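You operate a simulated robot arm through the tools that you are given. There is no shell and no other tool. Be economical: measure what you need, move in short steps, check, and stop when the job is done.

Carry out the task below with a simulated robot arm. There is one attempt and no reset: what you move stays moved.

Task
Even out the yellow and green carboys with the racking hose.
Fine: orange coupler on the yellow port, purple on the green; the lever under the ledge open for one run, then shut; leave the couplers in their ports.
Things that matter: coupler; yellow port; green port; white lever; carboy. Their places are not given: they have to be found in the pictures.

It is judged by the outcome, as a careful person would: the job done as asked, and still so three seconds after it is handed in. It fails if anything else is knocked over, pushed out of place, dropped, spilled or broken.

Robot
A 6-joint arm with a two-finger parallel gripper, fixed in place. Base frame: the origin is at the foot of the arm, x ahead of it, y to its left, z up. Lengths are in m, angles in degrees, forces in N, time in s.
With the tool pointing down near the work surface it reaches from about 0.32 to 0.7 m from the base axis. Its first joint turns from -166.0 to 166.0 degrees. Payload 4.1 kg.
The tool frame sits at the grasp point between the pads (the TCP): z along the fingers, y along the line on which they close. The tips reach 0.023 m beyond it. The gripper opens to 0.094 m. The fingers are 0.038 m wide and 0.01 m thick; the gripper's body (0.054 by 0.096 m) begins 0.039 m behind the TCP.
Orientation is that of the tool frame in the base frame, as [roll, pitch, yaw] about the fixed x, y, z axes, in that order (R = Rz(yaw) Ry(pitch) Rx(roll)). With the fingers straight down and closing along the base's y, the tool's x points along the base's -x, its y along +y and its z along -z.

Tools
- The arm moves only by the tool servo_tool. Its argument "increments" is a list of rows, each an object (a shift or turn left out is 0, a gripper value left out holds the last) with "delta_rot": the turn, a rotation vector about the tool's x, y, z in degrees, a list of three; "slide": the shift along the tool's x, y, z in m, a list of three; "gripper": the finger opening in m, from 0 to 0.094. In form: [{"delta_rot": [rx, ry, rz], "slide": [dx, dy, dz], "gripper": gripper}, ...]. A call has 1 to 8 rows; each row shifts and turns the commanded pose from where the row before left it, along the tool's axes as they then stand. Rows are played at 5 a second. More than 0.05 m and 8.6 degrees between two rows, or a gripper value outside its range, and nothing of the call is played. Where a pose cannot be reached the arm comes as near as it can. A force on the tool above 40 N (or 10 N above the force at the start of the call, whichever is more), or a blocked arm, ends the call early, and 0.2 s more pass. Each finger travels about 0.045 m/s and halts on what it meets, pressing with about 38 N; the grip force reading is that of the motor and also rises with nothing between the fingers. The clock runs only during rows and for 0.2 s after the last one: add rows that do not move to give the fingers time. It gives the time, the measured TCP pose, the force on the tool (base axes), the opening and the grip force at its end, in the units of the frame above (readings bear some noise), and new pictures: "show" is both (left out), scene, wrist or none.
- Cameras (640 x 400 px; columns grow to the right, rows downward): "scene" is fixed at [0.0508, -0.6515, 1.6327]; the picture's right is [0.92, -0.39, 0.00], its down [-0.22, -0.52, -0.83] and it looks along [0.32, 0.76, -0.56] (base axes); focal length 316 px, centre (320, 200). "wrist" rides on the gripper at [0.086, 0.016, -0.074] in the tool frame; the picture's right is [-0.18, 0.98, 0.00], its down [-0.58, -0.11, -0.81] and it looks along [-0.79, -0.15, 0.59] (tool axes); focal length 243 px, centre (320, 200).
- raise_lower(by): slides the trunk up (or, below 0, down) by that many m; the arm rides with it, the base frame stays. It gives what a move gives, with no picture.
- probe_pixels(camera, pixels): there is no depth. For up to 12 entries [column, row, z] of the newest picture of that camera ("zoom" is the newest enlarged one), the place [x, y] in the base frame at which the ray of that pixel passes the height z, good to about 0.002 m. It takes no simulated time.
- close_up(camera, box): a new picture of the part [left, top, right, bottom] of that camera's present view, enlarged. It takes no simulated time.
- close_job(): hands the job in; it is judged then, once.

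Work in short steps. Measure before you move; look again where a grasp or a placing could have gone wrong, and mend it. You have 80 turns and 170 pictures in all, those below and enlarged ones among them. Open the gripper and draw the arm clear of the work before you hand the job in, unless the task says otherwise; then end with one line.

The tools are called after "Call:" by a JSON object that holds its "fn" and its "kwargs". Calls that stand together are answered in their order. servo_tool: Moves the arm, as the interface text tells. Its arguments: {"type":"object","properties":{"increments":{"type":"array"},"show":{"type":"string","enum":["both","scene","wrist","none"]}},"required":["increments"]} The other tools are called the same way: raise_lower (by) slides the trunk up or down; probe_pixels (camera, pixels) gives the place at which the rays of pixels pass given heights; close_up (camera, box) takes an enlarged picture of a part of a camera's view; close_job () hands the job in.

At the start:

```text
t: 0.0
tcp_pos: [0.2236, 0.3292, 1.1599]
orientation: [180.0, 0.1, -180.0]
force: [-1.4, 0.1, -0.8]
grip_width: 0.0941
finger_force: 0.1
trunk travel left (down, up): [-0.525, 0.065]
```

scene: 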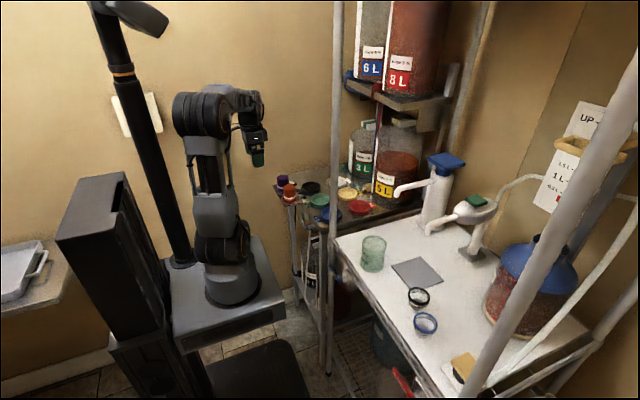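
wrist: 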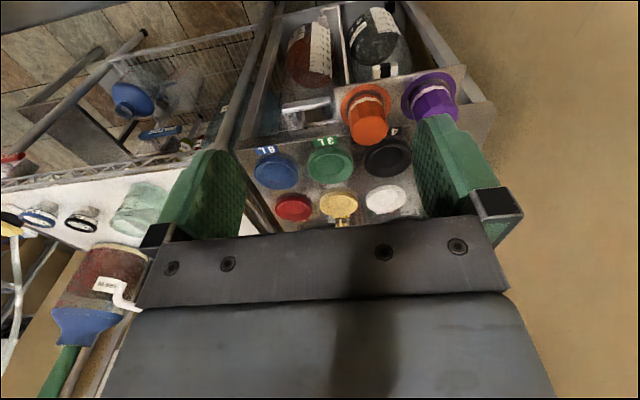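

The pictures show orange and purple couplers near scene (285,187) and coloured ports on a shelf. I enlarge both views to understand the layout.

Call:
{"fn": "close_up", "kwargs": {"camera": "scene", "box": [260, 100, 440, 240]}}

Call:
{"fn": "close_up", "kwargs": {"camera": "wrist", "box": [230, 0, 510, 240]}}

Call:
{"fn": "close_up", "kwargs": {"camera": "scene", "box": [330, 0, 640, 200]}}

```text
2.86 times, centred on (350, 170) of scene
```

zoom: 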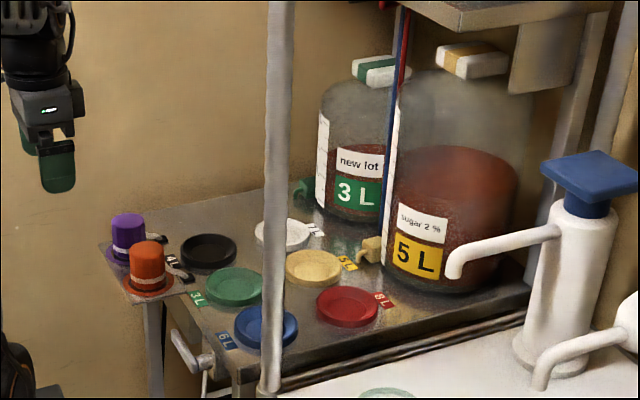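

```text
1.67 times, centred on (370, 120) of wrist
```

zoom: 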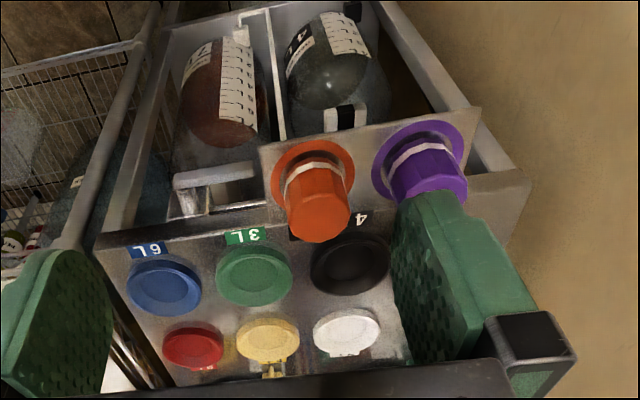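

```text
2.00 times, centred on (485, 100) of scene
```

zoom: 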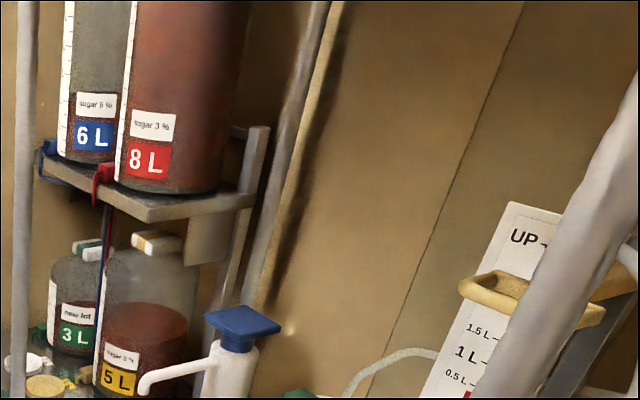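

I'll triangulate ports and couplers by probing both views at candidate heights.

Call:
{"fn": "probe_pixels", "kwargs": {"camera": "scene", "pixels": [[320.6, 199.7, 0.88], [320.6, 199.7, 0.92], [320.6, 199.7, 0.96], [347.6, 193.1, 0.88], [347.6, 193.1, 0.92], [347.6, 193.1, 0.96], [289.5, 186.8, 0.92], [289.5, 186.8, 0.96], [289.5, 186.8, 1.0], [282.9, 177.7, 0.96], [302.8, 222.4, 0.88], [302.8, 222.4, 0.8]]}}

Call:
{"fn": "probe_pixels", "kwargs": {"camera": "wrist", "pixels": [[330.5, 163, 0.88], [330.5, 163, 0.92], [330.5, 163, 0.96], [338, 204, 0.88], [338, 204, 0.92], [338, 204, 0.96], [370, 132, 0.92], [370, 132, 0.96], [370, 132, 1.0], [365, 105, 0.92], [430, 96, 0.92], [388, 157, 0.92]]}}

```text
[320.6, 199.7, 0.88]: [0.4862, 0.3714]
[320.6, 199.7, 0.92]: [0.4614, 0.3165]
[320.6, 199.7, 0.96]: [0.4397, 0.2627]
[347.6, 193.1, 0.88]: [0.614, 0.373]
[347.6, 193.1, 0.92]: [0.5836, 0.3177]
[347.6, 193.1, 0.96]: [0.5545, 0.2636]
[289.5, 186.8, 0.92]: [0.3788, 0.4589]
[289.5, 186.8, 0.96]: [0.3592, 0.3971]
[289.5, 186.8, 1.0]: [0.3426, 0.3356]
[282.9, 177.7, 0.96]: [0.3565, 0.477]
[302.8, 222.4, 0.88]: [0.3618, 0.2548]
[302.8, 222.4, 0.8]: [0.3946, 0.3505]
```

```text
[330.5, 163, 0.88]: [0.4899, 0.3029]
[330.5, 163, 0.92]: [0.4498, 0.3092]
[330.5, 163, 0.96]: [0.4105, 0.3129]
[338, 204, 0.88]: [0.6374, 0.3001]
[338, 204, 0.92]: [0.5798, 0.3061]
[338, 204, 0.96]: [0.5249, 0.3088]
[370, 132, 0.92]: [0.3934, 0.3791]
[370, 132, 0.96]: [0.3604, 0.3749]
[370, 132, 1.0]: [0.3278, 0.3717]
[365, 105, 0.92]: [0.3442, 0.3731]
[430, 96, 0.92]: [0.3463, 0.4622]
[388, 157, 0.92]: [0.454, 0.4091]
```

Ports sit at z≈0.925: green ≈(0.457,0.31), yellow ≈(0.58,0.31); orange coupler ≈(0.353,0.375), purple ≈(0.345,0.463). I move above the orange coupler while staying high to see it better.

Call:
{"fn": "servo_tool", "kwargs": {"increments": [{"slide": [-0.043, 0.015, 0]}, {"slide": [-0.043, 0.015, 0]}, {"slide": [-0.043, 0.015, 0]}, {"slide": [0, 0, 0]}]}}

```text
t: 1.0
tcp_pos: [0.3517, 0.3752, 1.1573]
orientation: [-179.9, 0.0, -179.9]
force: [0.0, 0.5, 0.1]
grip_width: 0.0941
finger_force: 0.1
trunk travel left (down, up): [-0.525, 0.065]
```

scene: 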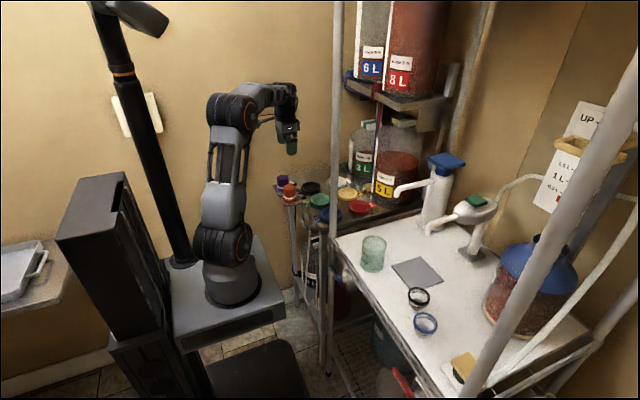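
wrist: 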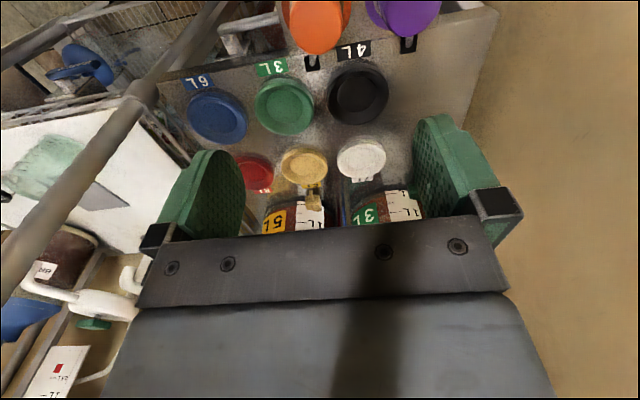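

Call:
{"fn": "close_up", "kwargs": {"camera": "wrist", "box": [170, 0, 490, 220]}}

Call:
{"fn": "close_up", "kwargs": {"camera": "scene", "box": [265, 165, 345, 225]}}

Call:
{"fn": "close_up", "kwargs": {"camera": "scene", "box": [275, 190, 345, 320]}}

```text
1.82 times, centred on (330, 110) of wrist
```

zoom: 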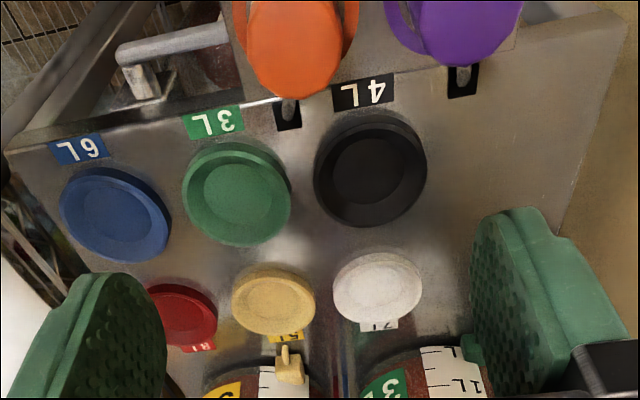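

```text
6.67 times, centred on (305, 195) of scene
```

zoom: 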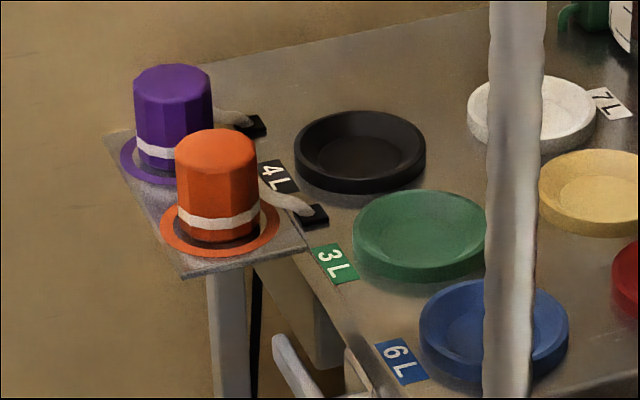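

```text
3.08 times, centred on (310, 255) of scene
```

zoom: 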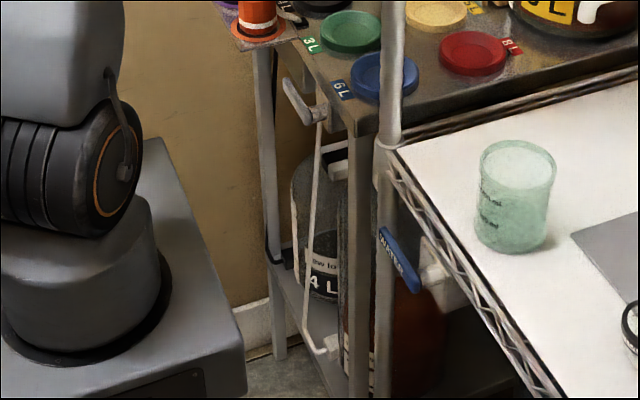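

The couplers stand on a tray with short hoses; the white lever is under the ledge edge at scene ~(305,222). I descend toward the orange coupler to see it between the fingers.

Call:
{"fn": "servo_tool", "kwargs": {"increments": [{"slide": [0, 0, 0.04]}, {"slide": [0, 0, 0.04]}, {"slide": [0, 0, 0.01]}, {"slide": [0, 0, 0]}]}}

Call:
{"fn": "close_up", "kwargs": {"camera": "scene", "box": [255, 145, 345, 215]}}

```text
t: 2.0
tcp_pos: [0.3526, 0.3742, 1.0701]
orientation: [-180.0, 0.0, 180.0]
force: [1.1, 0.7, 0.2]
grip_width: 0.0941
finger_force: 0.0
trunk travel left (down, up): [-0.525, 0.065]
```

scene: 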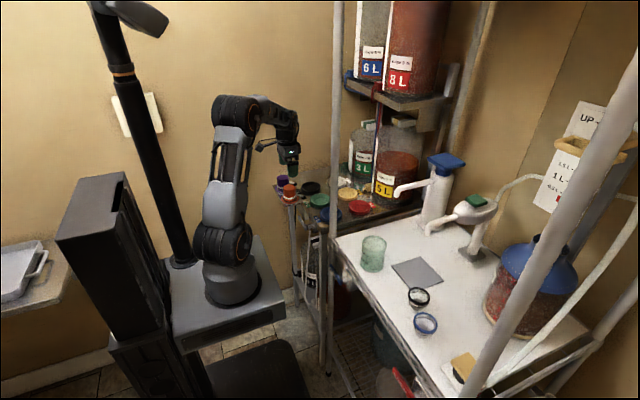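
wrist: 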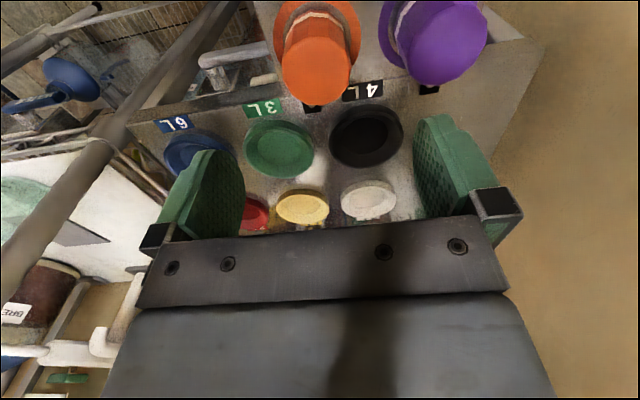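

```text
5.71 times, centred on (300, 180) of scene
```

zoom: 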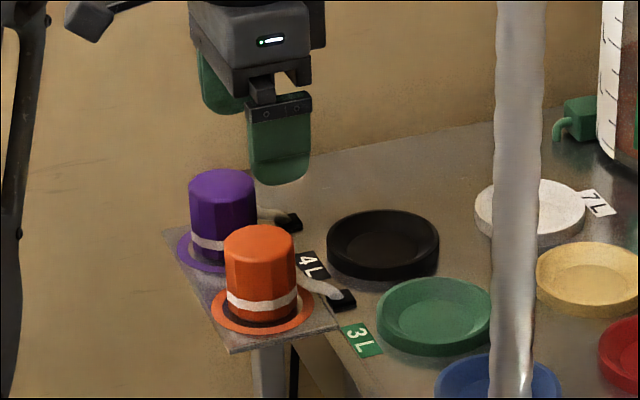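

Triangulating the orange top face: wrist ≈(317,77), scene ≈(289.3,187); likewise purple wrist ≈(447,55) and scene ≈(283,178).

Call:
{"fn": "probe_pixels", "kwargs": {"camera": "wrist", "pixels": [[317, 77, 0.96], [317, 77, 0.98], [317, 77, 1.0], [447, 54, 0.96], [447, 54, 0.98], [447, 54, 1.0], [317, 25, 0.925], [279, 148, 0.92], [279, 148, 0.93], [302, 206, 0.92], [302, 206, 0.93]]}}

Call:
{"fn": "probe_pixels", "kwargs": {"camera": "scene", "pixels": [[289.3, 187, 0.96], [289.3, 187, 0.98], [289.3, 187, 1.0], [282.9, 178.1, 0.96], [282.9, 178.1, 0.98], [282.9, 178.1, 1.0], [290.0, 199.0, 0.92], [290.0, 199.0, 0.93]]}}

```text
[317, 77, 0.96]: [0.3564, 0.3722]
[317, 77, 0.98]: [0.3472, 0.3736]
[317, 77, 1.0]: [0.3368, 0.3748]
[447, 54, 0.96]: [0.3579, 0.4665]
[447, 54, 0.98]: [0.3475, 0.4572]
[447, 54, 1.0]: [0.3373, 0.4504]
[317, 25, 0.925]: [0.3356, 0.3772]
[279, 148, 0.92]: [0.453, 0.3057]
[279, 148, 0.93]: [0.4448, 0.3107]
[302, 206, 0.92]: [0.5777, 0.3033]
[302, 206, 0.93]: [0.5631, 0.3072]
```

```text
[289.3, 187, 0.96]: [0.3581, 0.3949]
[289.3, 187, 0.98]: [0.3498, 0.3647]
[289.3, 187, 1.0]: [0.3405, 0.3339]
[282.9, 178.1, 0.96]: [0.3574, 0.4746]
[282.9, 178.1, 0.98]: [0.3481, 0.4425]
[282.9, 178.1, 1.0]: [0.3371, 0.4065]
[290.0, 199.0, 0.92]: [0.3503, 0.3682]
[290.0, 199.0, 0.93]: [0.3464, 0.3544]
```

Orange top is ≈(0.350,0.373,0.975). I descend part way (tips beside the top) and check.

Call:
{"fn": "servo_tool", "kwargs": {"increments": [{"slide": [0.0025, -0.001, 0.04]}, {"slide": [0, 0, 0.025]}, {"slide": [0, 0, 0]}], "show": "wrist"}}

Call:
{"fn": "close_up", "kwargs": {"camera": "scene", "box": [255, 145, 345, 215]}}

```text
t: 2.8
tcp_pos: [0.3487, 0.3736, 1.0048]
orientation: [-180.0, 0.0, 180.0]
force: [-0.4, 0.8, -0.3]
grip_width: 0.0941
finger_force: 0.0
trunk travel left (down, up): [-0.525, 0.065]
```

wrist: 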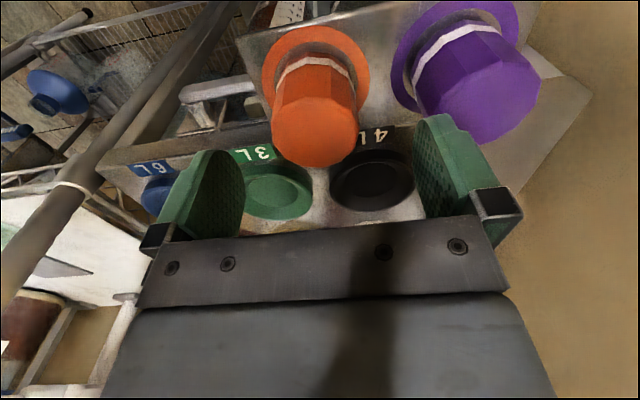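

```text
5.71 times, centred on (300, 180) of scene
```

zoom: 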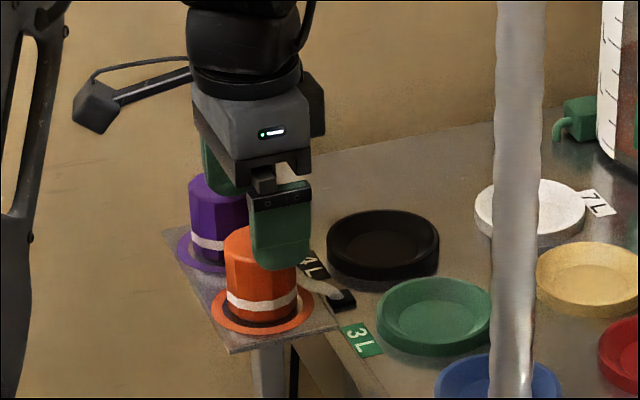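

The coupler top is centred near (317,130); I check that against its height for an x correction.

Call:
{"fn": "probe_pixels", "kwargs": {"camera": "wrist", "pixels": [[317, 130, 0.965], [317, 130, 0.97], [317, 130, 0.975], [317, 165, 0.97], [317, 97, 0.97], [315, 26, 0.92], [275, 75, 0.92], [367, 75, 0.92]]}}

Call:
{"fn": "close_up", "kwargs": {"camera": "wrist", "box": [240, 0, 400, 200]}}

```text
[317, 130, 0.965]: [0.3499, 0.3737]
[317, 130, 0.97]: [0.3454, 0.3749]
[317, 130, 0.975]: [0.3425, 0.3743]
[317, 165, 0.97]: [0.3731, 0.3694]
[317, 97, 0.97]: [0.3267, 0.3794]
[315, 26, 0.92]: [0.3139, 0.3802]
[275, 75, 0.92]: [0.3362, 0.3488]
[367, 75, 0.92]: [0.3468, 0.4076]
```

```text
2.00 times, centred on (320, 100) of wrist
```

zoom: 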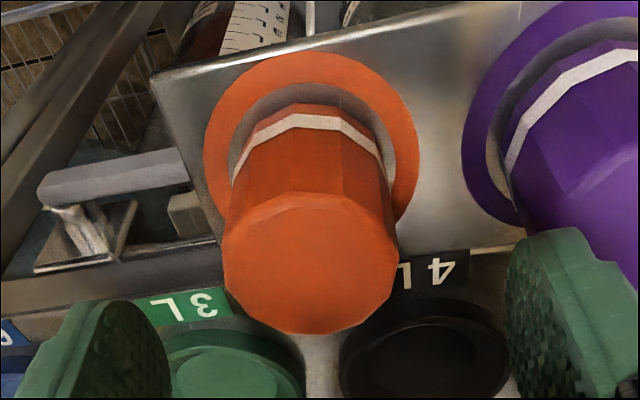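

Fit of the flange and top gives a centre near (0.345,0.374). I shift by -0.004 in x, descend to z≈0.953 and close.

Call:
{"fn": "servo_tool", "kwargs": {"increments": [{"slide": [0.004, 0, 0]}, {"slide": [0, 0, 0.03]}, {"slide": [0, 0, 0.022]}, {"gripper": 0.04}, {"gripper": 0.03}, {"gripper": 0.03}, {"gripper": 0.03}]}}

```text
t: 3.5
tcp_pos: [0.3487, 0.3787, 0.9743]
orientation: [178.8, 0.7, -179.9]
force: [-0.3, -3.0, 17.6]
grip_width: 0.0922
finger_force: 0.0
trunk travel left (down, up): [-0.525, 0.065]
stopped in row 3: the force on the tool passed its limit (the readings are from after the stop); the commanded pose is now the measured one
```

scene: 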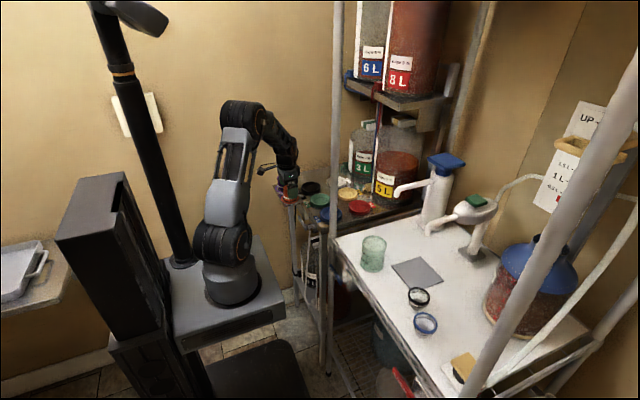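
wrist: 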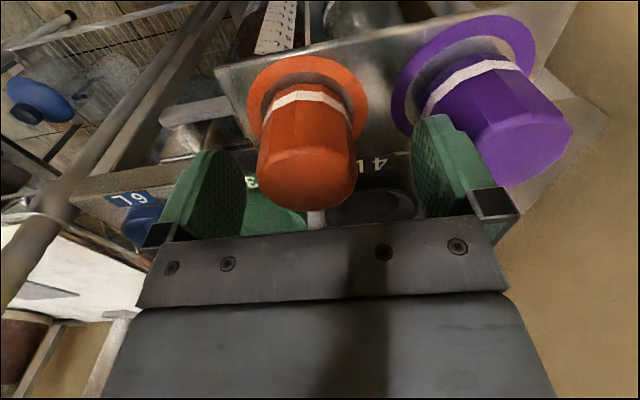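

The outer left finger landed on the purple coupler's top edge. I back up, narrow the opening to 0.068 and check for displacement.

Call:
{"fn": "servo_tool", "kwargs": {"increments": [{"slide": [0, 0, -0.03]}, {"slide": [0, 0, 0], "gripper": 0.07}, {"slide": [0, -0.004, 0], "delta_rot": [1.2, 0.7, 0]}, {"slide": [0, 0, 0]}, {"slide": [0, 0, 0]}], "show": "wrist"}}

Call:
{"fn": "close_up", "kwargs": {"camera": "scene", "box": [255, 145, 345, 215]}}

Call:
{"fn": "close_up", "kwargs": {"camera": "wrist", "box": [240, 0, 560, 200]}}

```text
t: 4.8
tcp_pos: [0.3467, 0.3737, 1.0009]
orientation: [-179.7, -0.1, -179.9]
force: [0.1, 0.5, 0.0]
grip_width: 0.0699
finger_force: 0.0
trunk travel left (down, up): [-0.525, 0.065]
```

wrist: 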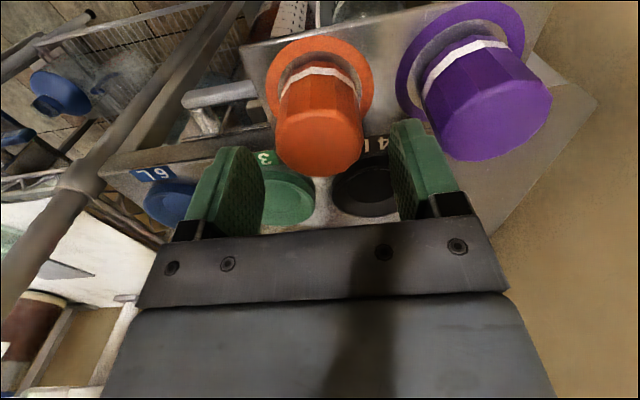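

```text
5.71 times, centred on (300, 180) of scene
```

zoom: 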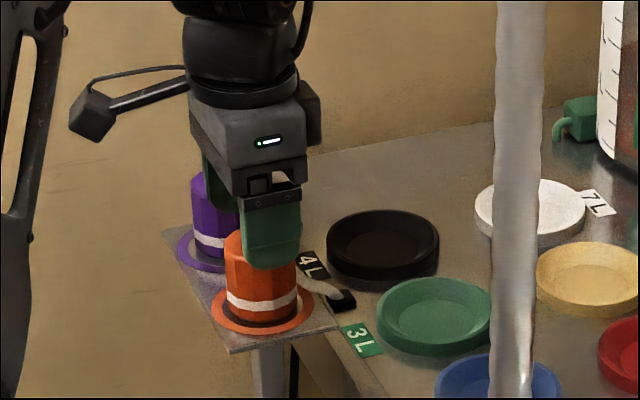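

```text
2.00 times, centred on (400, 100) of wrist
```

zoom: 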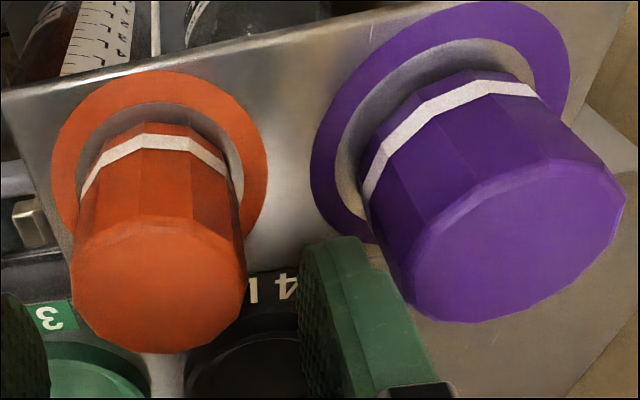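

Both couplers still stand in place; orange is centred (column ≈319). I descend again and close.

Call:
{"fn": "servo_tool", "kwargs": {"increments": [{"slide": [0, 0, 0.025]}, {"slide": [0, 0, 0.02]}, {"slide": [0, 0, 0]}, {"gripper": 0.03}, {"gripper": 0.03}, {"gripper": 0.03}, {"gripper": 0.03}]}}

Call:
{"fn": "close_up", "kwargs": {"camera": "scene", "box": [255, 145, 345, 215]}}

```text
t: 6.3
tcp_pos: [0.3466, 0.3723, 0.9559]
orientation: [-179.7, -0.2, -179.8]
force: [-0.5, 0.0, 0.6]
grip_width: 0.0493
finger_force: 37.4
trunk travel left (down, up): [-0.525, 0.065]
```

scene: 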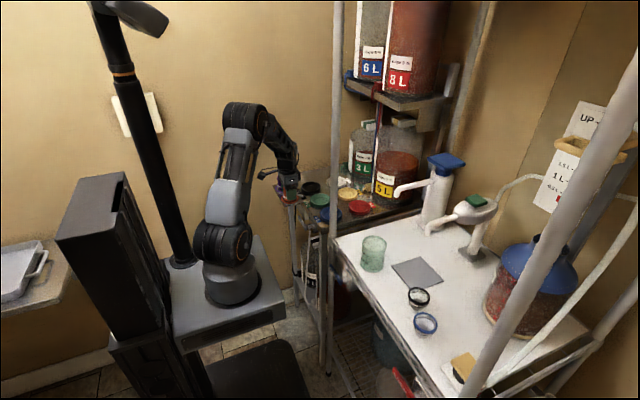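
wrist: 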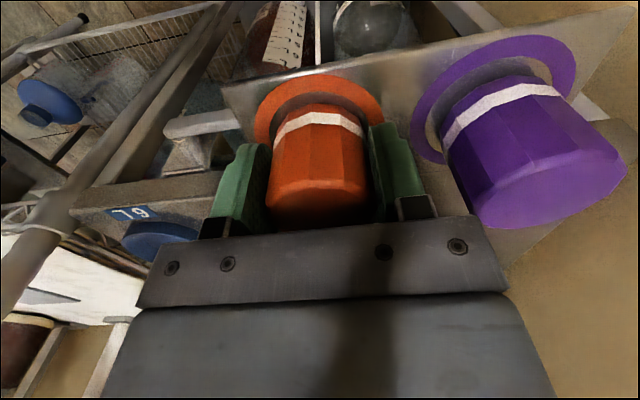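

```text
5.71 times, centred on (300, 180) of scene
```

zoom: 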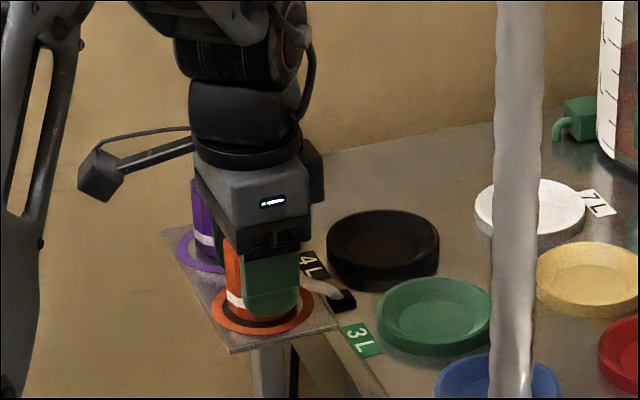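

Gripped at 0.049. I lift straight up 0.08 and look.

Call:
{"fn": "servo_tool", "kwargs": {"increments": [{"slide": [0, 0, -0.02]}, {"slide": [0, 0, -0.03]}, {"slide": [0, 0, -0.03]}, {"slide": [0, 0, 0]}]}}

Call:
{"fn": "close_up", "kwargs": {"camera": "scene", "box": [265, 125, 385, 220]}}

```text
t: 7.3
tcp_pos: [0.3496, 0.3734, 1.0358]
orientation: [-179.6, -0.1, -179.9]
force: [0.1, -0.7, -1.4]
grip_width: 0.0491
finger_force: 38.0
trunk travel left (down, up): [-0.525, 0.065]
```

scene: 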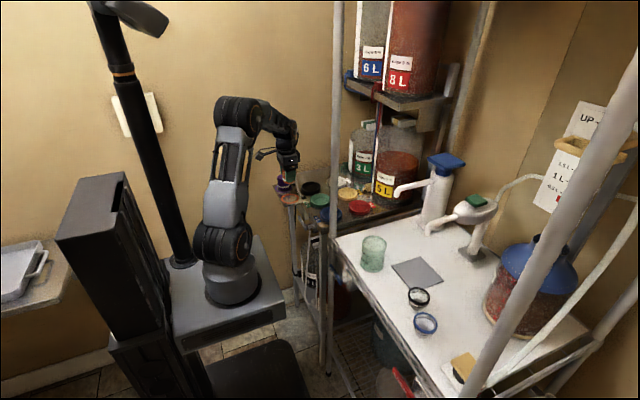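
wrist: 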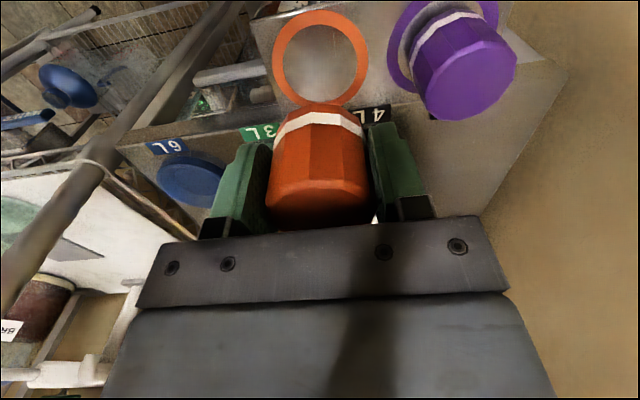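

```text
4.21 times, centred on (325, 172) of scene
```

zoom: 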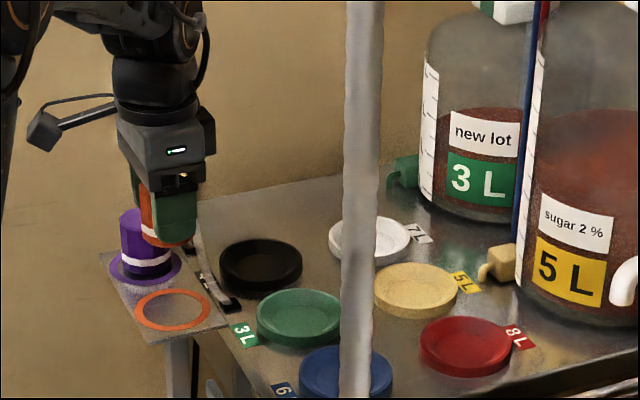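

The lift worked; the tray ring is just painted. I now measure ring and port centres to calibrate heights.

Call:
{"fn": "probe_pixels", "kwargs": {"camera": "wrist", "pixels": [[320, 58, 0.915], [320, 58, 0.92], [320, 58, 0.925]]}}

Call:
{"fn": "probe_pixels", "kwargs": {"camera": "zoom", "pixels": [[173, 310, 0.915], [173, 310, 0.92], [173, 310, 0.925], [417, 288, 0.92], [417, 288, 0.93], [372, 288, 0.925], [462, 288, 0.925], [299, 315, 0.92], [299, 315, 0.93]]}}

Call:
{"fn": "close_up", "kwargs": {"camera": "scene", "box": [300, 170, 380, 220]}}

```text
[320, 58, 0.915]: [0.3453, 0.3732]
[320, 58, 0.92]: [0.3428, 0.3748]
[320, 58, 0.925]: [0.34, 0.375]
```

```text
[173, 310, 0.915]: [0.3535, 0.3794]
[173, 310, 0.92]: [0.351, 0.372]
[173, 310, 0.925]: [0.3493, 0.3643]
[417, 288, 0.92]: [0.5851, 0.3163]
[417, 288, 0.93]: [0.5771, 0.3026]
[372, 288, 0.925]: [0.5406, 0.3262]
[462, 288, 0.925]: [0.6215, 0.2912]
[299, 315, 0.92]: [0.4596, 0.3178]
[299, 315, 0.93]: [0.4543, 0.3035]
```

```text
8.00 times, centred on (340, 195) of scene
```

zoom: 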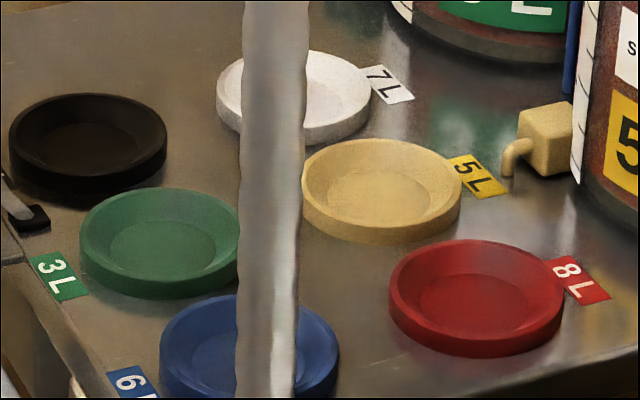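

I probe rim centres at z≈0.93 and the yellow carboy's front edge for clearance.

Call:
{"fn": "probe_pixels", "kwargs": {"camera": "zoom", "pixels": [[381, 186, 0.928], [302, 190, 0.928], [462, 190, 0.928], [381, 138, 0.928], [381, 232, 0.928], [160, 239, 0.928], [80, 242, 0.928], [505, 175, 0.918], [580, 185, 0.918], [380, 198, 0.921], [162, 252, 0.921]]}}

```text
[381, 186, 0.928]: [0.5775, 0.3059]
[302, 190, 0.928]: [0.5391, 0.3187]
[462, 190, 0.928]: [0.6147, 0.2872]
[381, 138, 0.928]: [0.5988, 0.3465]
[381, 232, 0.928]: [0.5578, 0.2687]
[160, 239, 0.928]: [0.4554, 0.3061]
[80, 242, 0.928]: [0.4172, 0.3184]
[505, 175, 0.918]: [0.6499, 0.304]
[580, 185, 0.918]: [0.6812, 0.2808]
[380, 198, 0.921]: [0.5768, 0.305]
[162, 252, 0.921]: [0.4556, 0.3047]
```

Before crossing I need the location of the vertical post (scene column ~335) relative to the arm's path.

Call:
{"fn": "probe_pixels", "kwargs": {"camera": "scene", "pixels": [[326, 372, 0.0], [333, 248, 0.92], [333, 248, 0.8], [337, 0, 2.0], [337, 0, 1.8]]}}

Call:
{"fn": "probe_pixels", "kwargs": {"camera": "wrist", "pixels": [[95, 165, 0.92], [95, 165, 1.0], [180, 70, 0.8], [225, 10, 0.6], [10, 258, 1.0], [10, 258, 1.1]]}}

Call:
{"fn": "close_up", "kwargs": {"camera": "scene", "box": [270, 180, 450, 400]}}

```text
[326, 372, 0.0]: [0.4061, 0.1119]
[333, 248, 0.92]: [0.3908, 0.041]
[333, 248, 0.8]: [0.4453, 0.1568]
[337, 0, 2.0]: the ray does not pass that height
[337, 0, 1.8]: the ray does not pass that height
```

```text
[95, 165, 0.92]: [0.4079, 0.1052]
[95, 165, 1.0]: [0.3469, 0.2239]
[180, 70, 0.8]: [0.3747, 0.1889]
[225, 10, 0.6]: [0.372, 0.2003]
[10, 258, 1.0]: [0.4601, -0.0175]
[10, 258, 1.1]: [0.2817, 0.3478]
```

```text
1.82 times, centred on (360, 290) of scene
```

zoom: 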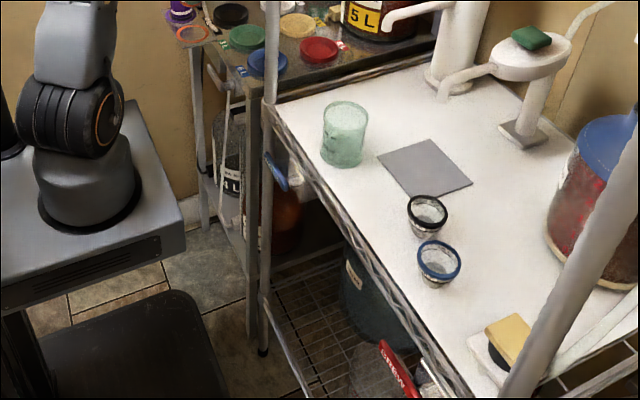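

The post stands near (0.41,0.11), ~0.09 m off the arm's line to the yellow port. I move in stages, watching clearance.

Call:
{"fn": "servo_tool", "kwargs": {"increments": [{"slide": [-0.035, 0, -0.01]}, {"slide": [-0.035, -0.01, 0]}, {"slide": [-0.035, -0.01, 0]}, {"slide": [-0.03, -0.01, 0]}, {"slide": [0, 0, 0]}]}}

Call:
{"fn": "close_up", "kwargs": {"camera": "scene", "box": [190, 80, 400, 220]}}

```text
t: 8.6
tcp_pos: [0.4826, 0.3442, 1.0441]
orientation: [-179.7, -0.1, -179.9]
force: [1.1, 0.4, -1.9]
grip_width: 0.0491
finger_force: 37.7
trunk travel left (down, up): [-0.525, 0.065]
```

scene: 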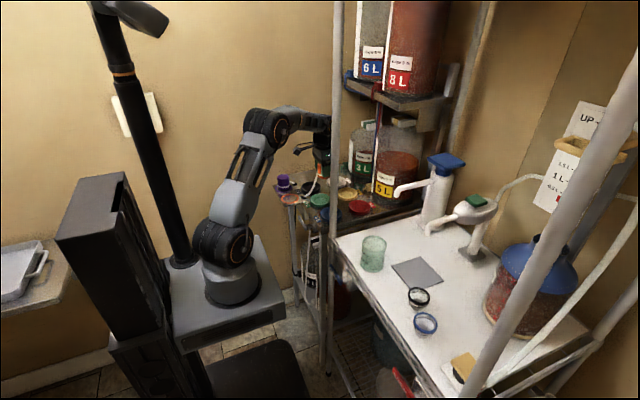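
wrist: 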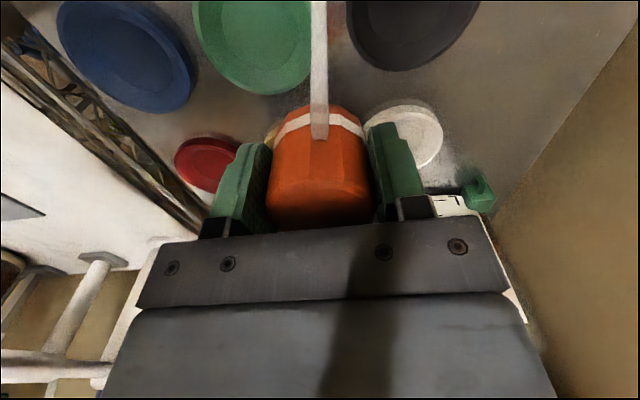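

```text
2.86 times, centred on (295, 150) of scene
```

zoom: 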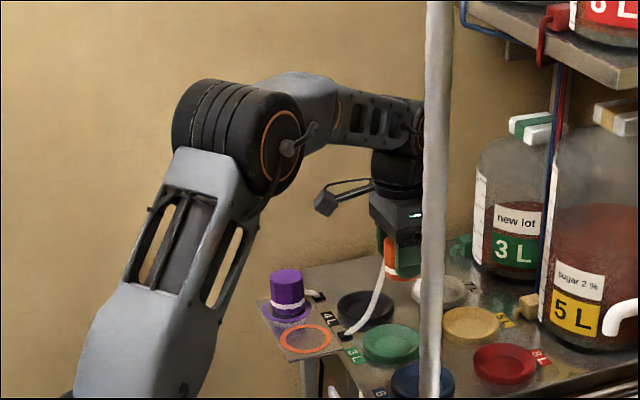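

Hose trails freely and forearm is high. I check the upper shelf's front corner (scene ~(400,107), (346,85)) for clearance before the last reach.

Call:
{"fn": "probe_pixels", "kwargs": {"camera": "scene", "pixels": [[346, 85, 1.25], [346, 85, 1.3], [346, 85, 1.35], [400, 107, 1.25], [400, 107, 1.3], [400, 107, 1.35]]}}

Call:
{"fn": "close_up", "kwargs": {"camera": "scene", "box": [300, 60, 480, 220]}}

```text
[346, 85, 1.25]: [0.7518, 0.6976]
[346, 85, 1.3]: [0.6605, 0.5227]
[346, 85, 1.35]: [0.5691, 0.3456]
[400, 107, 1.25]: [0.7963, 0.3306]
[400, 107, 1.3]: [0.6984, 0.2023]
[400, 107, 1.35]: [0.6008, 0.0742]
```

```text
2.50 times, centred on (390, 140) of scene
```

zoom: 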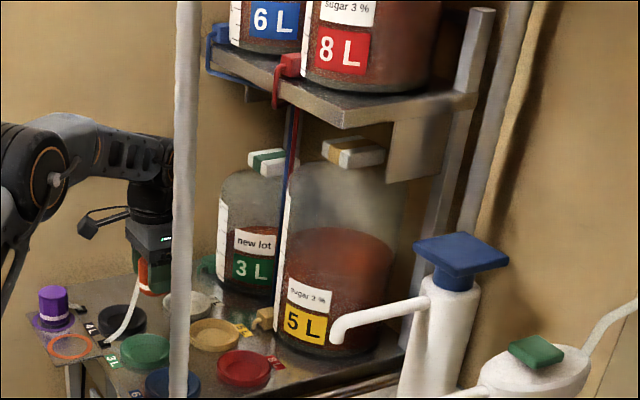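

The shelf edge is at x≈0.7, clear of the wrist. I move above the yellow port at (0.576,0.305).

Call:
{"fn": "servo_tool", "kwargs": {"increments": [{"slide": [-0.031, -0.013, 0]}, {"slide": [-0.031, -0.013, 0]}, {"slide": [-0.031, -0.013, 0]}, {"slide": [0, 0, 0]}]}}

Call:
{"fn": "close_up", "kwargs": {"camera": "scene", "box": [270, 100, 420, 220]}}

```text
t: 9.6
tcp_pos: [0.5746, 0.3062, 1.0447]
orientation: [-179.6, -0.2, -179.9]
force: [-1.1, 0.3, -1.7]
grip_width: 0.0491
finger_force: 37.8
trunk travel left (down, up): [-0.525, 0.065]
```

scene: 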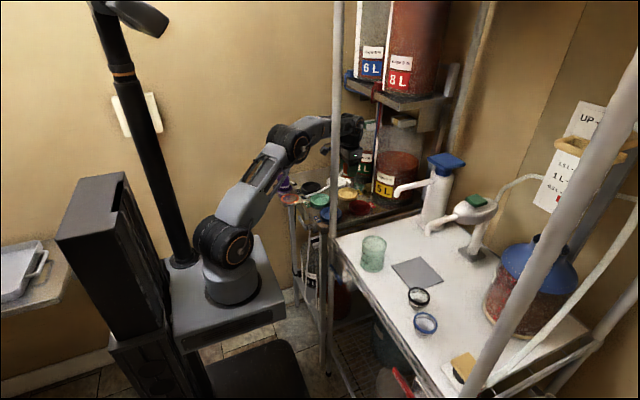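
wrist: 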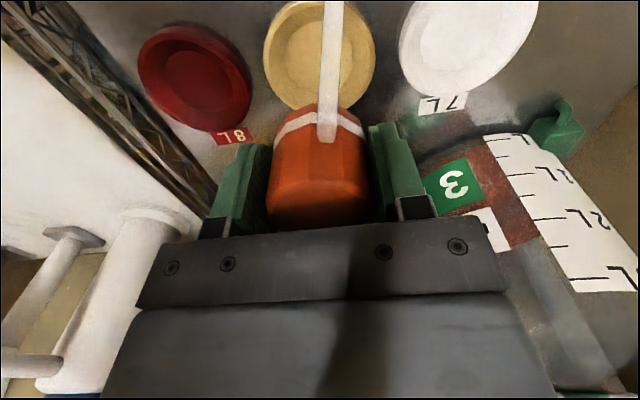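

```text
3.33 times, centred on (345, 160) of scene
```

zoom: 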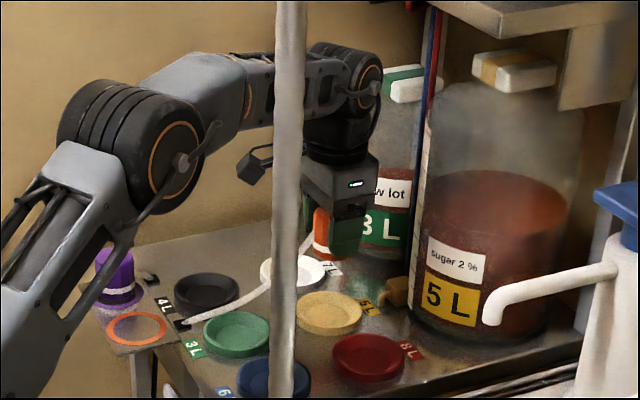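

Compared with the ring's appearance over the tray (320,58), the yellow rim should appear at about the same pixel. I enlarge to measure it.

Call:
{"fn": "close_up", "kwargs": {"camera": "wrist", "box": [240, 0, 400, 130]}}

Call:
{"fn": "probe_pixels", "kwargs": {"camera": "wrist", "pixels": [[319, 54, 0.928], [264, 55, 0.928], [376, 55, 0.928], [319, 110, 0.928], [319, 0, 0.928], [320, 58, 0.928]]}}

```text
3.08 times, centred on (320, 65) of wrist
```

zoom: 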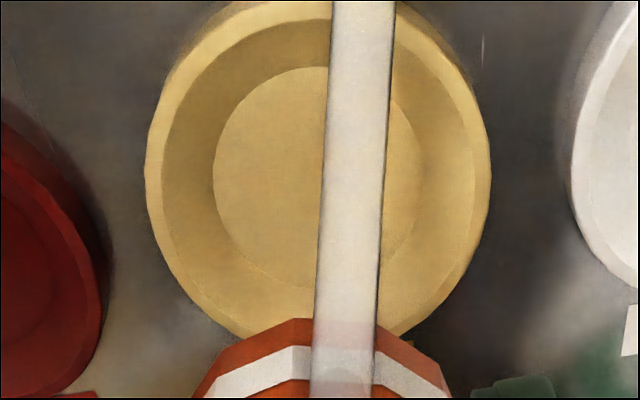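

```text
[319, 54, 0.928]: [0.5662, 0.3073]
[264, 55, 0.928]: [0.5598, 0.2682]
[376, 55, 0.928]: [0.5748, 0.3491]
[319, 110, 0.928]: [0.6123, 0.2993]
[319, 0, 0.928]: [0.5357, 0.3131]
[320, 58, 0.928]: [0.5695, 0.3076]
```

Floor circle centre is at wrist (319.7,57.5), matching expected alignment within ~3 mm. I lower to just above the bowl.

Call:
{"fn": "servo_tool", "kwargs": {"increments": [{"slide": [0, 0, 0.03]}, {"slide": [0, 0, 0.03]}, {"slide": [0, 0, 0.01]}, {"slide": [0, 0, 0]}]}}

Call:
{"fn": "close_up", "kwargs": {"camera": "scene", "box": [300, 130, 400, 220]}}

Call:
{"fn": "close_up", "kwargs": {"camera": "wrist", "box": [220, 0, 420, 240]}}

```text
t: 10.6
tcp_pos: [0.5764, 0.3047, 0.9756]
orientation: [-179.7, -0.1, -179.9]
force: [-1.1, -0.6, -1.8]
grip_width: 0.0494
finger_force: 37.8
trunk travel left (down, up): [-0.525, 0.065]
```

scene: 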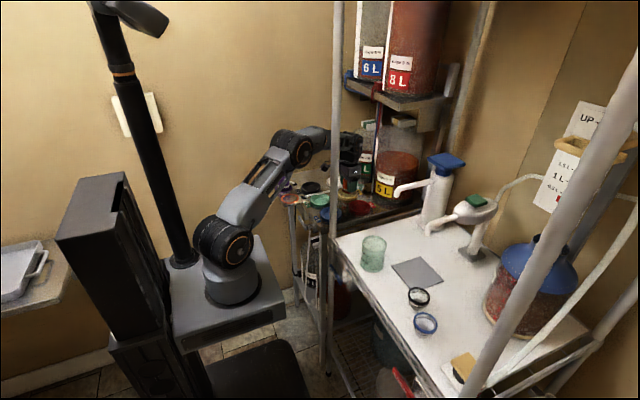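
wrist: 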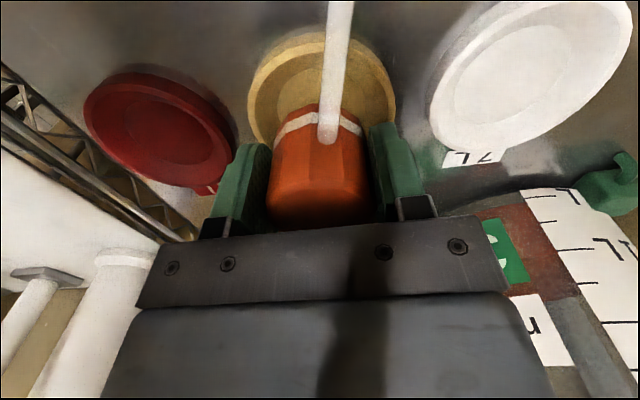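

```text
4.44 times, centred on (350, 175) of scene
```

zoom: 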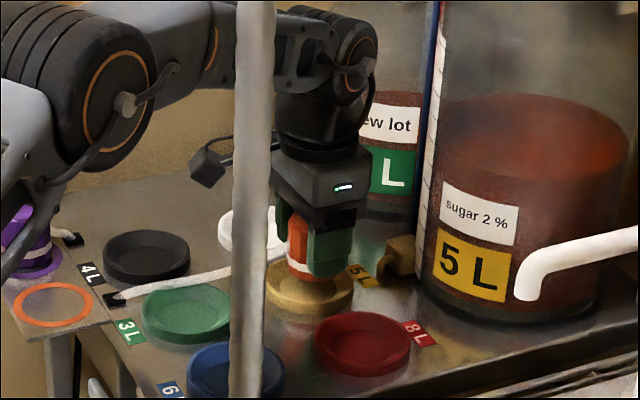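

```text
1.67 times, centred on (320, 120) of wrist
```

zoom: 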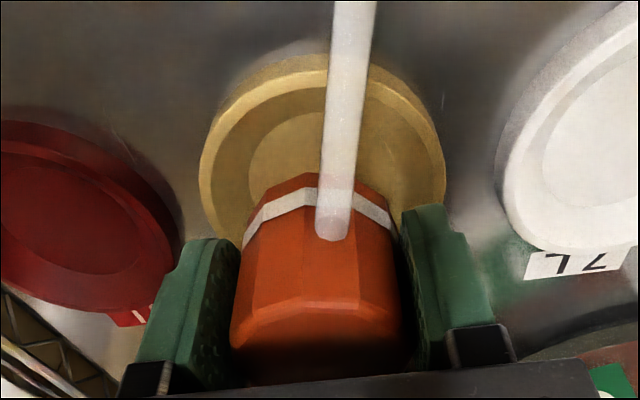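

Aligned over the bowl. I lower in small steps until contact.

Call:
{"fn": "servo_tool", "kwargs": {"increments": [{"slide": [0, 0, 0.006]}, {"slide": [0, 0, 0.005]}, {"slide": [0, 0, 0.003]}, {"slide": [0, 0, 0.003]}, {"slide": [0, 0, 0]}], "show": "none"}}

Call:
{"fn": "close_up", "kwargs": {"camera": "wrist", "box": [220, 0, 420, 240]}}

Call:
{"fn": "close_up", "kwargs": {"camera": "scene", "box": [320, 160, 380, 210]}}

```text
t: 11.8
tcp_pos: [0.5754, 0.3052, 0.9588]
orientation: [-179.7, -0.1, -179.9]
force: [0.2, -0.4, -1.4]
grip_width: 0.0495
finger_force: 37.9
trunk travel left (down, up): [-0.525, 0.065]
```

```text
1.67 times, centred on (320, 120) of wrist
```

zoom: 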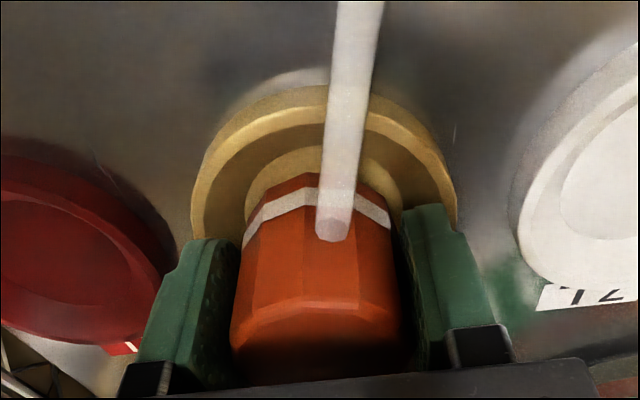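

```text
8.00 times, centred on (350, 185) of scene
```

zoom: 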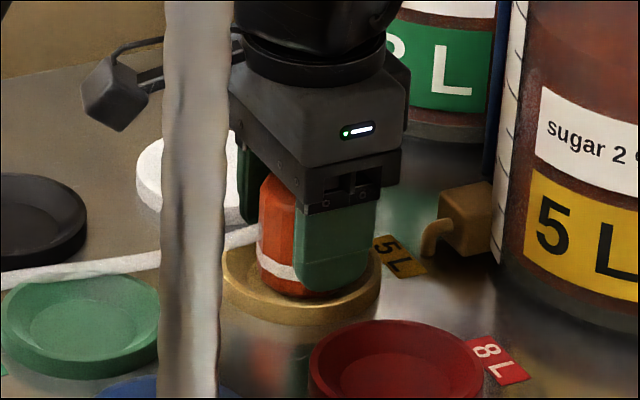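

Coupler is still ~6 mm above the floor and both views show it ≈4 mm too far in +x and 2 mm low in y. I correct and then descend to contact.

Call:
{"fn": "servo_tool", "kwargs": {"increments": [{"slide": [0.0045, 0.002, 0]}, {"slide": [0, 0, 0]}], "show": "none"}}

Call:
{"fn": "close_up", "kwargs": {"camera": "wrist", "box": [220, 0, 420, 240]}}

Call:
{"fn": "close_up", "kwargs": {"camera": "scene", "box": [320, 160, 380, 210]}}

```text
t: 12.3
tcp_pos: [0.5702, 0.3071, 0.9581]
orientation: [-179.7, -0.2, -179.9]
force: [0.6, 1.1, -1.3]
grip_width: 0.0491
finger_force: 37.6
trunk travel left (down, up): [-0.525, 0.065]
```

```text
1.67 times, centred on (320, 120) of wrist
```

zoom: 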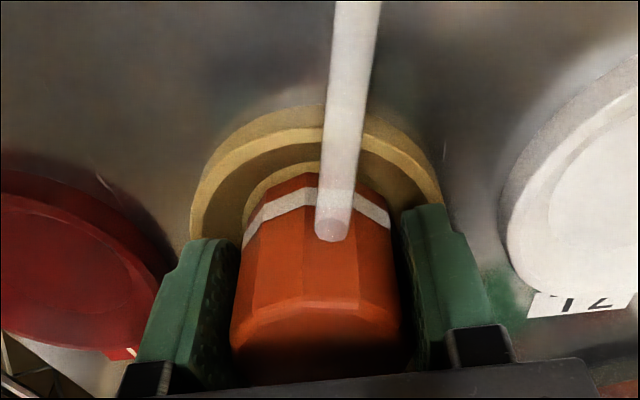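

```text
8.00 times, centred on (350, 185) of scene
```

zoom: 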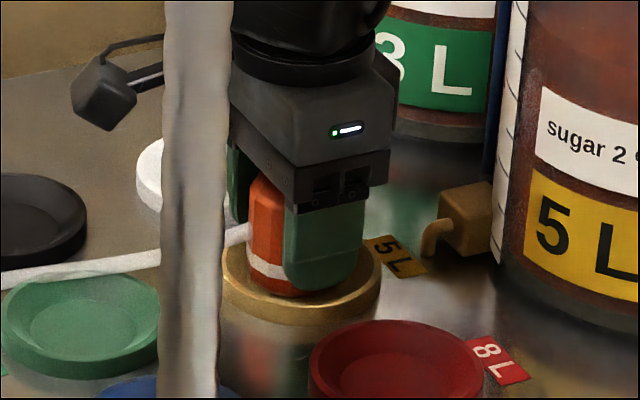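

Now concentric in both views (column ≈317; scene left edge gives centre ≈301). I lower to contact.

Call:
{"fn": "servo_tool", "kwargs": {"increments": [{"slide": [0, 0, 0.003]}, {"slide": [0, 0, 0.003]}, {"slide": [0, 0, 0.003]}, {"slide": [0, 0, 0]}], "show": "none"}}

Call:
{"fn": "close_up", "kwargs": {"camera": "wrist", "box": [220, 0, 420, 240]}}

Call:
{"fn": "close_up", "kwargs": {"camera": "scene", "box": [320, 160, 380, 210]}}

```text
t: 13.3
tcp_pos: [0.5699, 0.3064, 0.9547]
orientation: [180.0, 0.4, -179.9]
force: [4.0, 2.7, 37.2]
grip_width: 0.0494
finger_force: 38.0
trunk travel left (down, up): [-0.525, 0.065]
```

```text
1.67 times, centred on (320, 120) of wrist
```

zoom: 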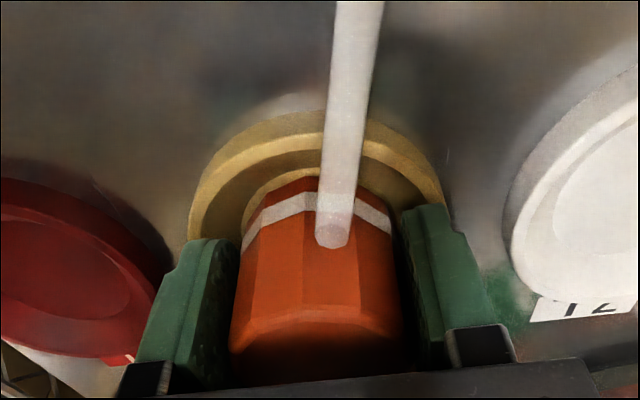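

```text
8.00 times, centred on (350, 185) of scene
```

zoom: 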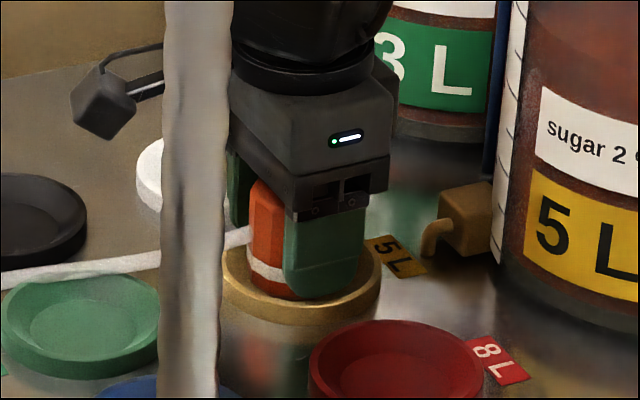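

Seated with 37 N. I ease the pressure, open, and retreat upward.

Call:
{"fn": "servo_tool", "kwargs": {"increments": [{"slide": [0, 0, -0.004]}, {"gripper": 0.07}, {"gripper": 0.07}, {"gripper": 0.07}, {"slide": [0, 0, -0.03]}, {"slide": [0, 0, -0.045]}, {"slide": [0, 0, -0.045]}, {"slide": [0, 0, 0]}]}}

Call:
{"fn": "close_up", "kwargs": {"camera": "scene", "box": [270, 150, 390, 220]}}

Call:
{"fn": "close_up", "kwargs": {"camera": "wrist", "box": [180, 0, 480, 200]}}

```text
t: 15.2
tcp_pos: [0.5699, 0.3073, 1.0747]
orientation: [-179.8, -0.1, -179.9]
force: [-1.1, -0.1, 0.0]
grip_width: 0.0702
finger_force: 0.1
trunk travel left (down, up): [-0.525, 0.065]
```

scene: 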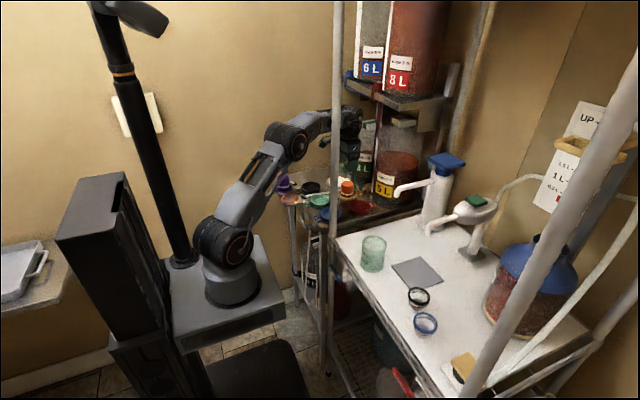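
wrist: 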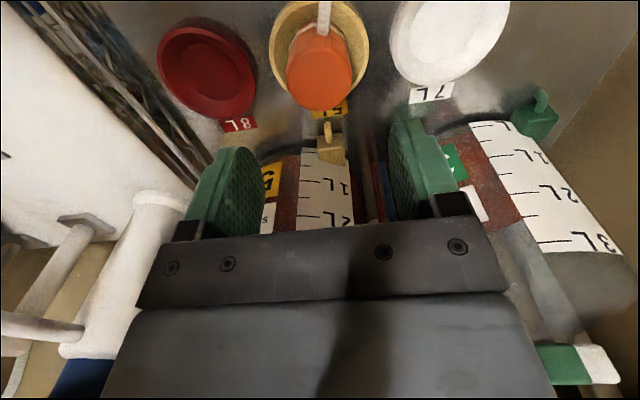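

```text
5.33 times, centred on (330, 185) of scene
```

zoom: 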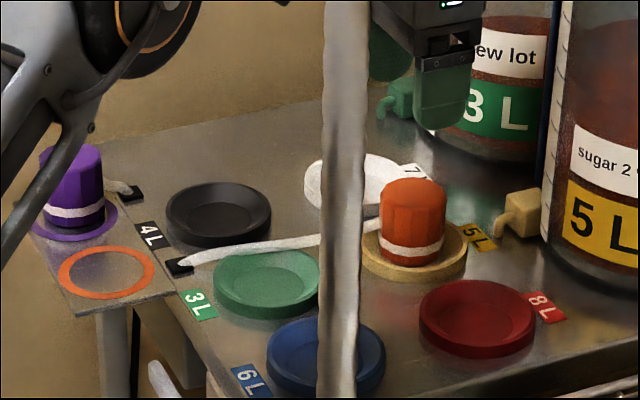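

```text
2.00 times, centred on (330, 100) of wrist
```

zoom: 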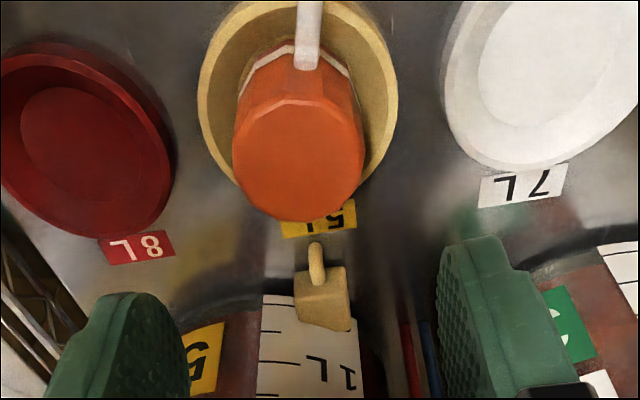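

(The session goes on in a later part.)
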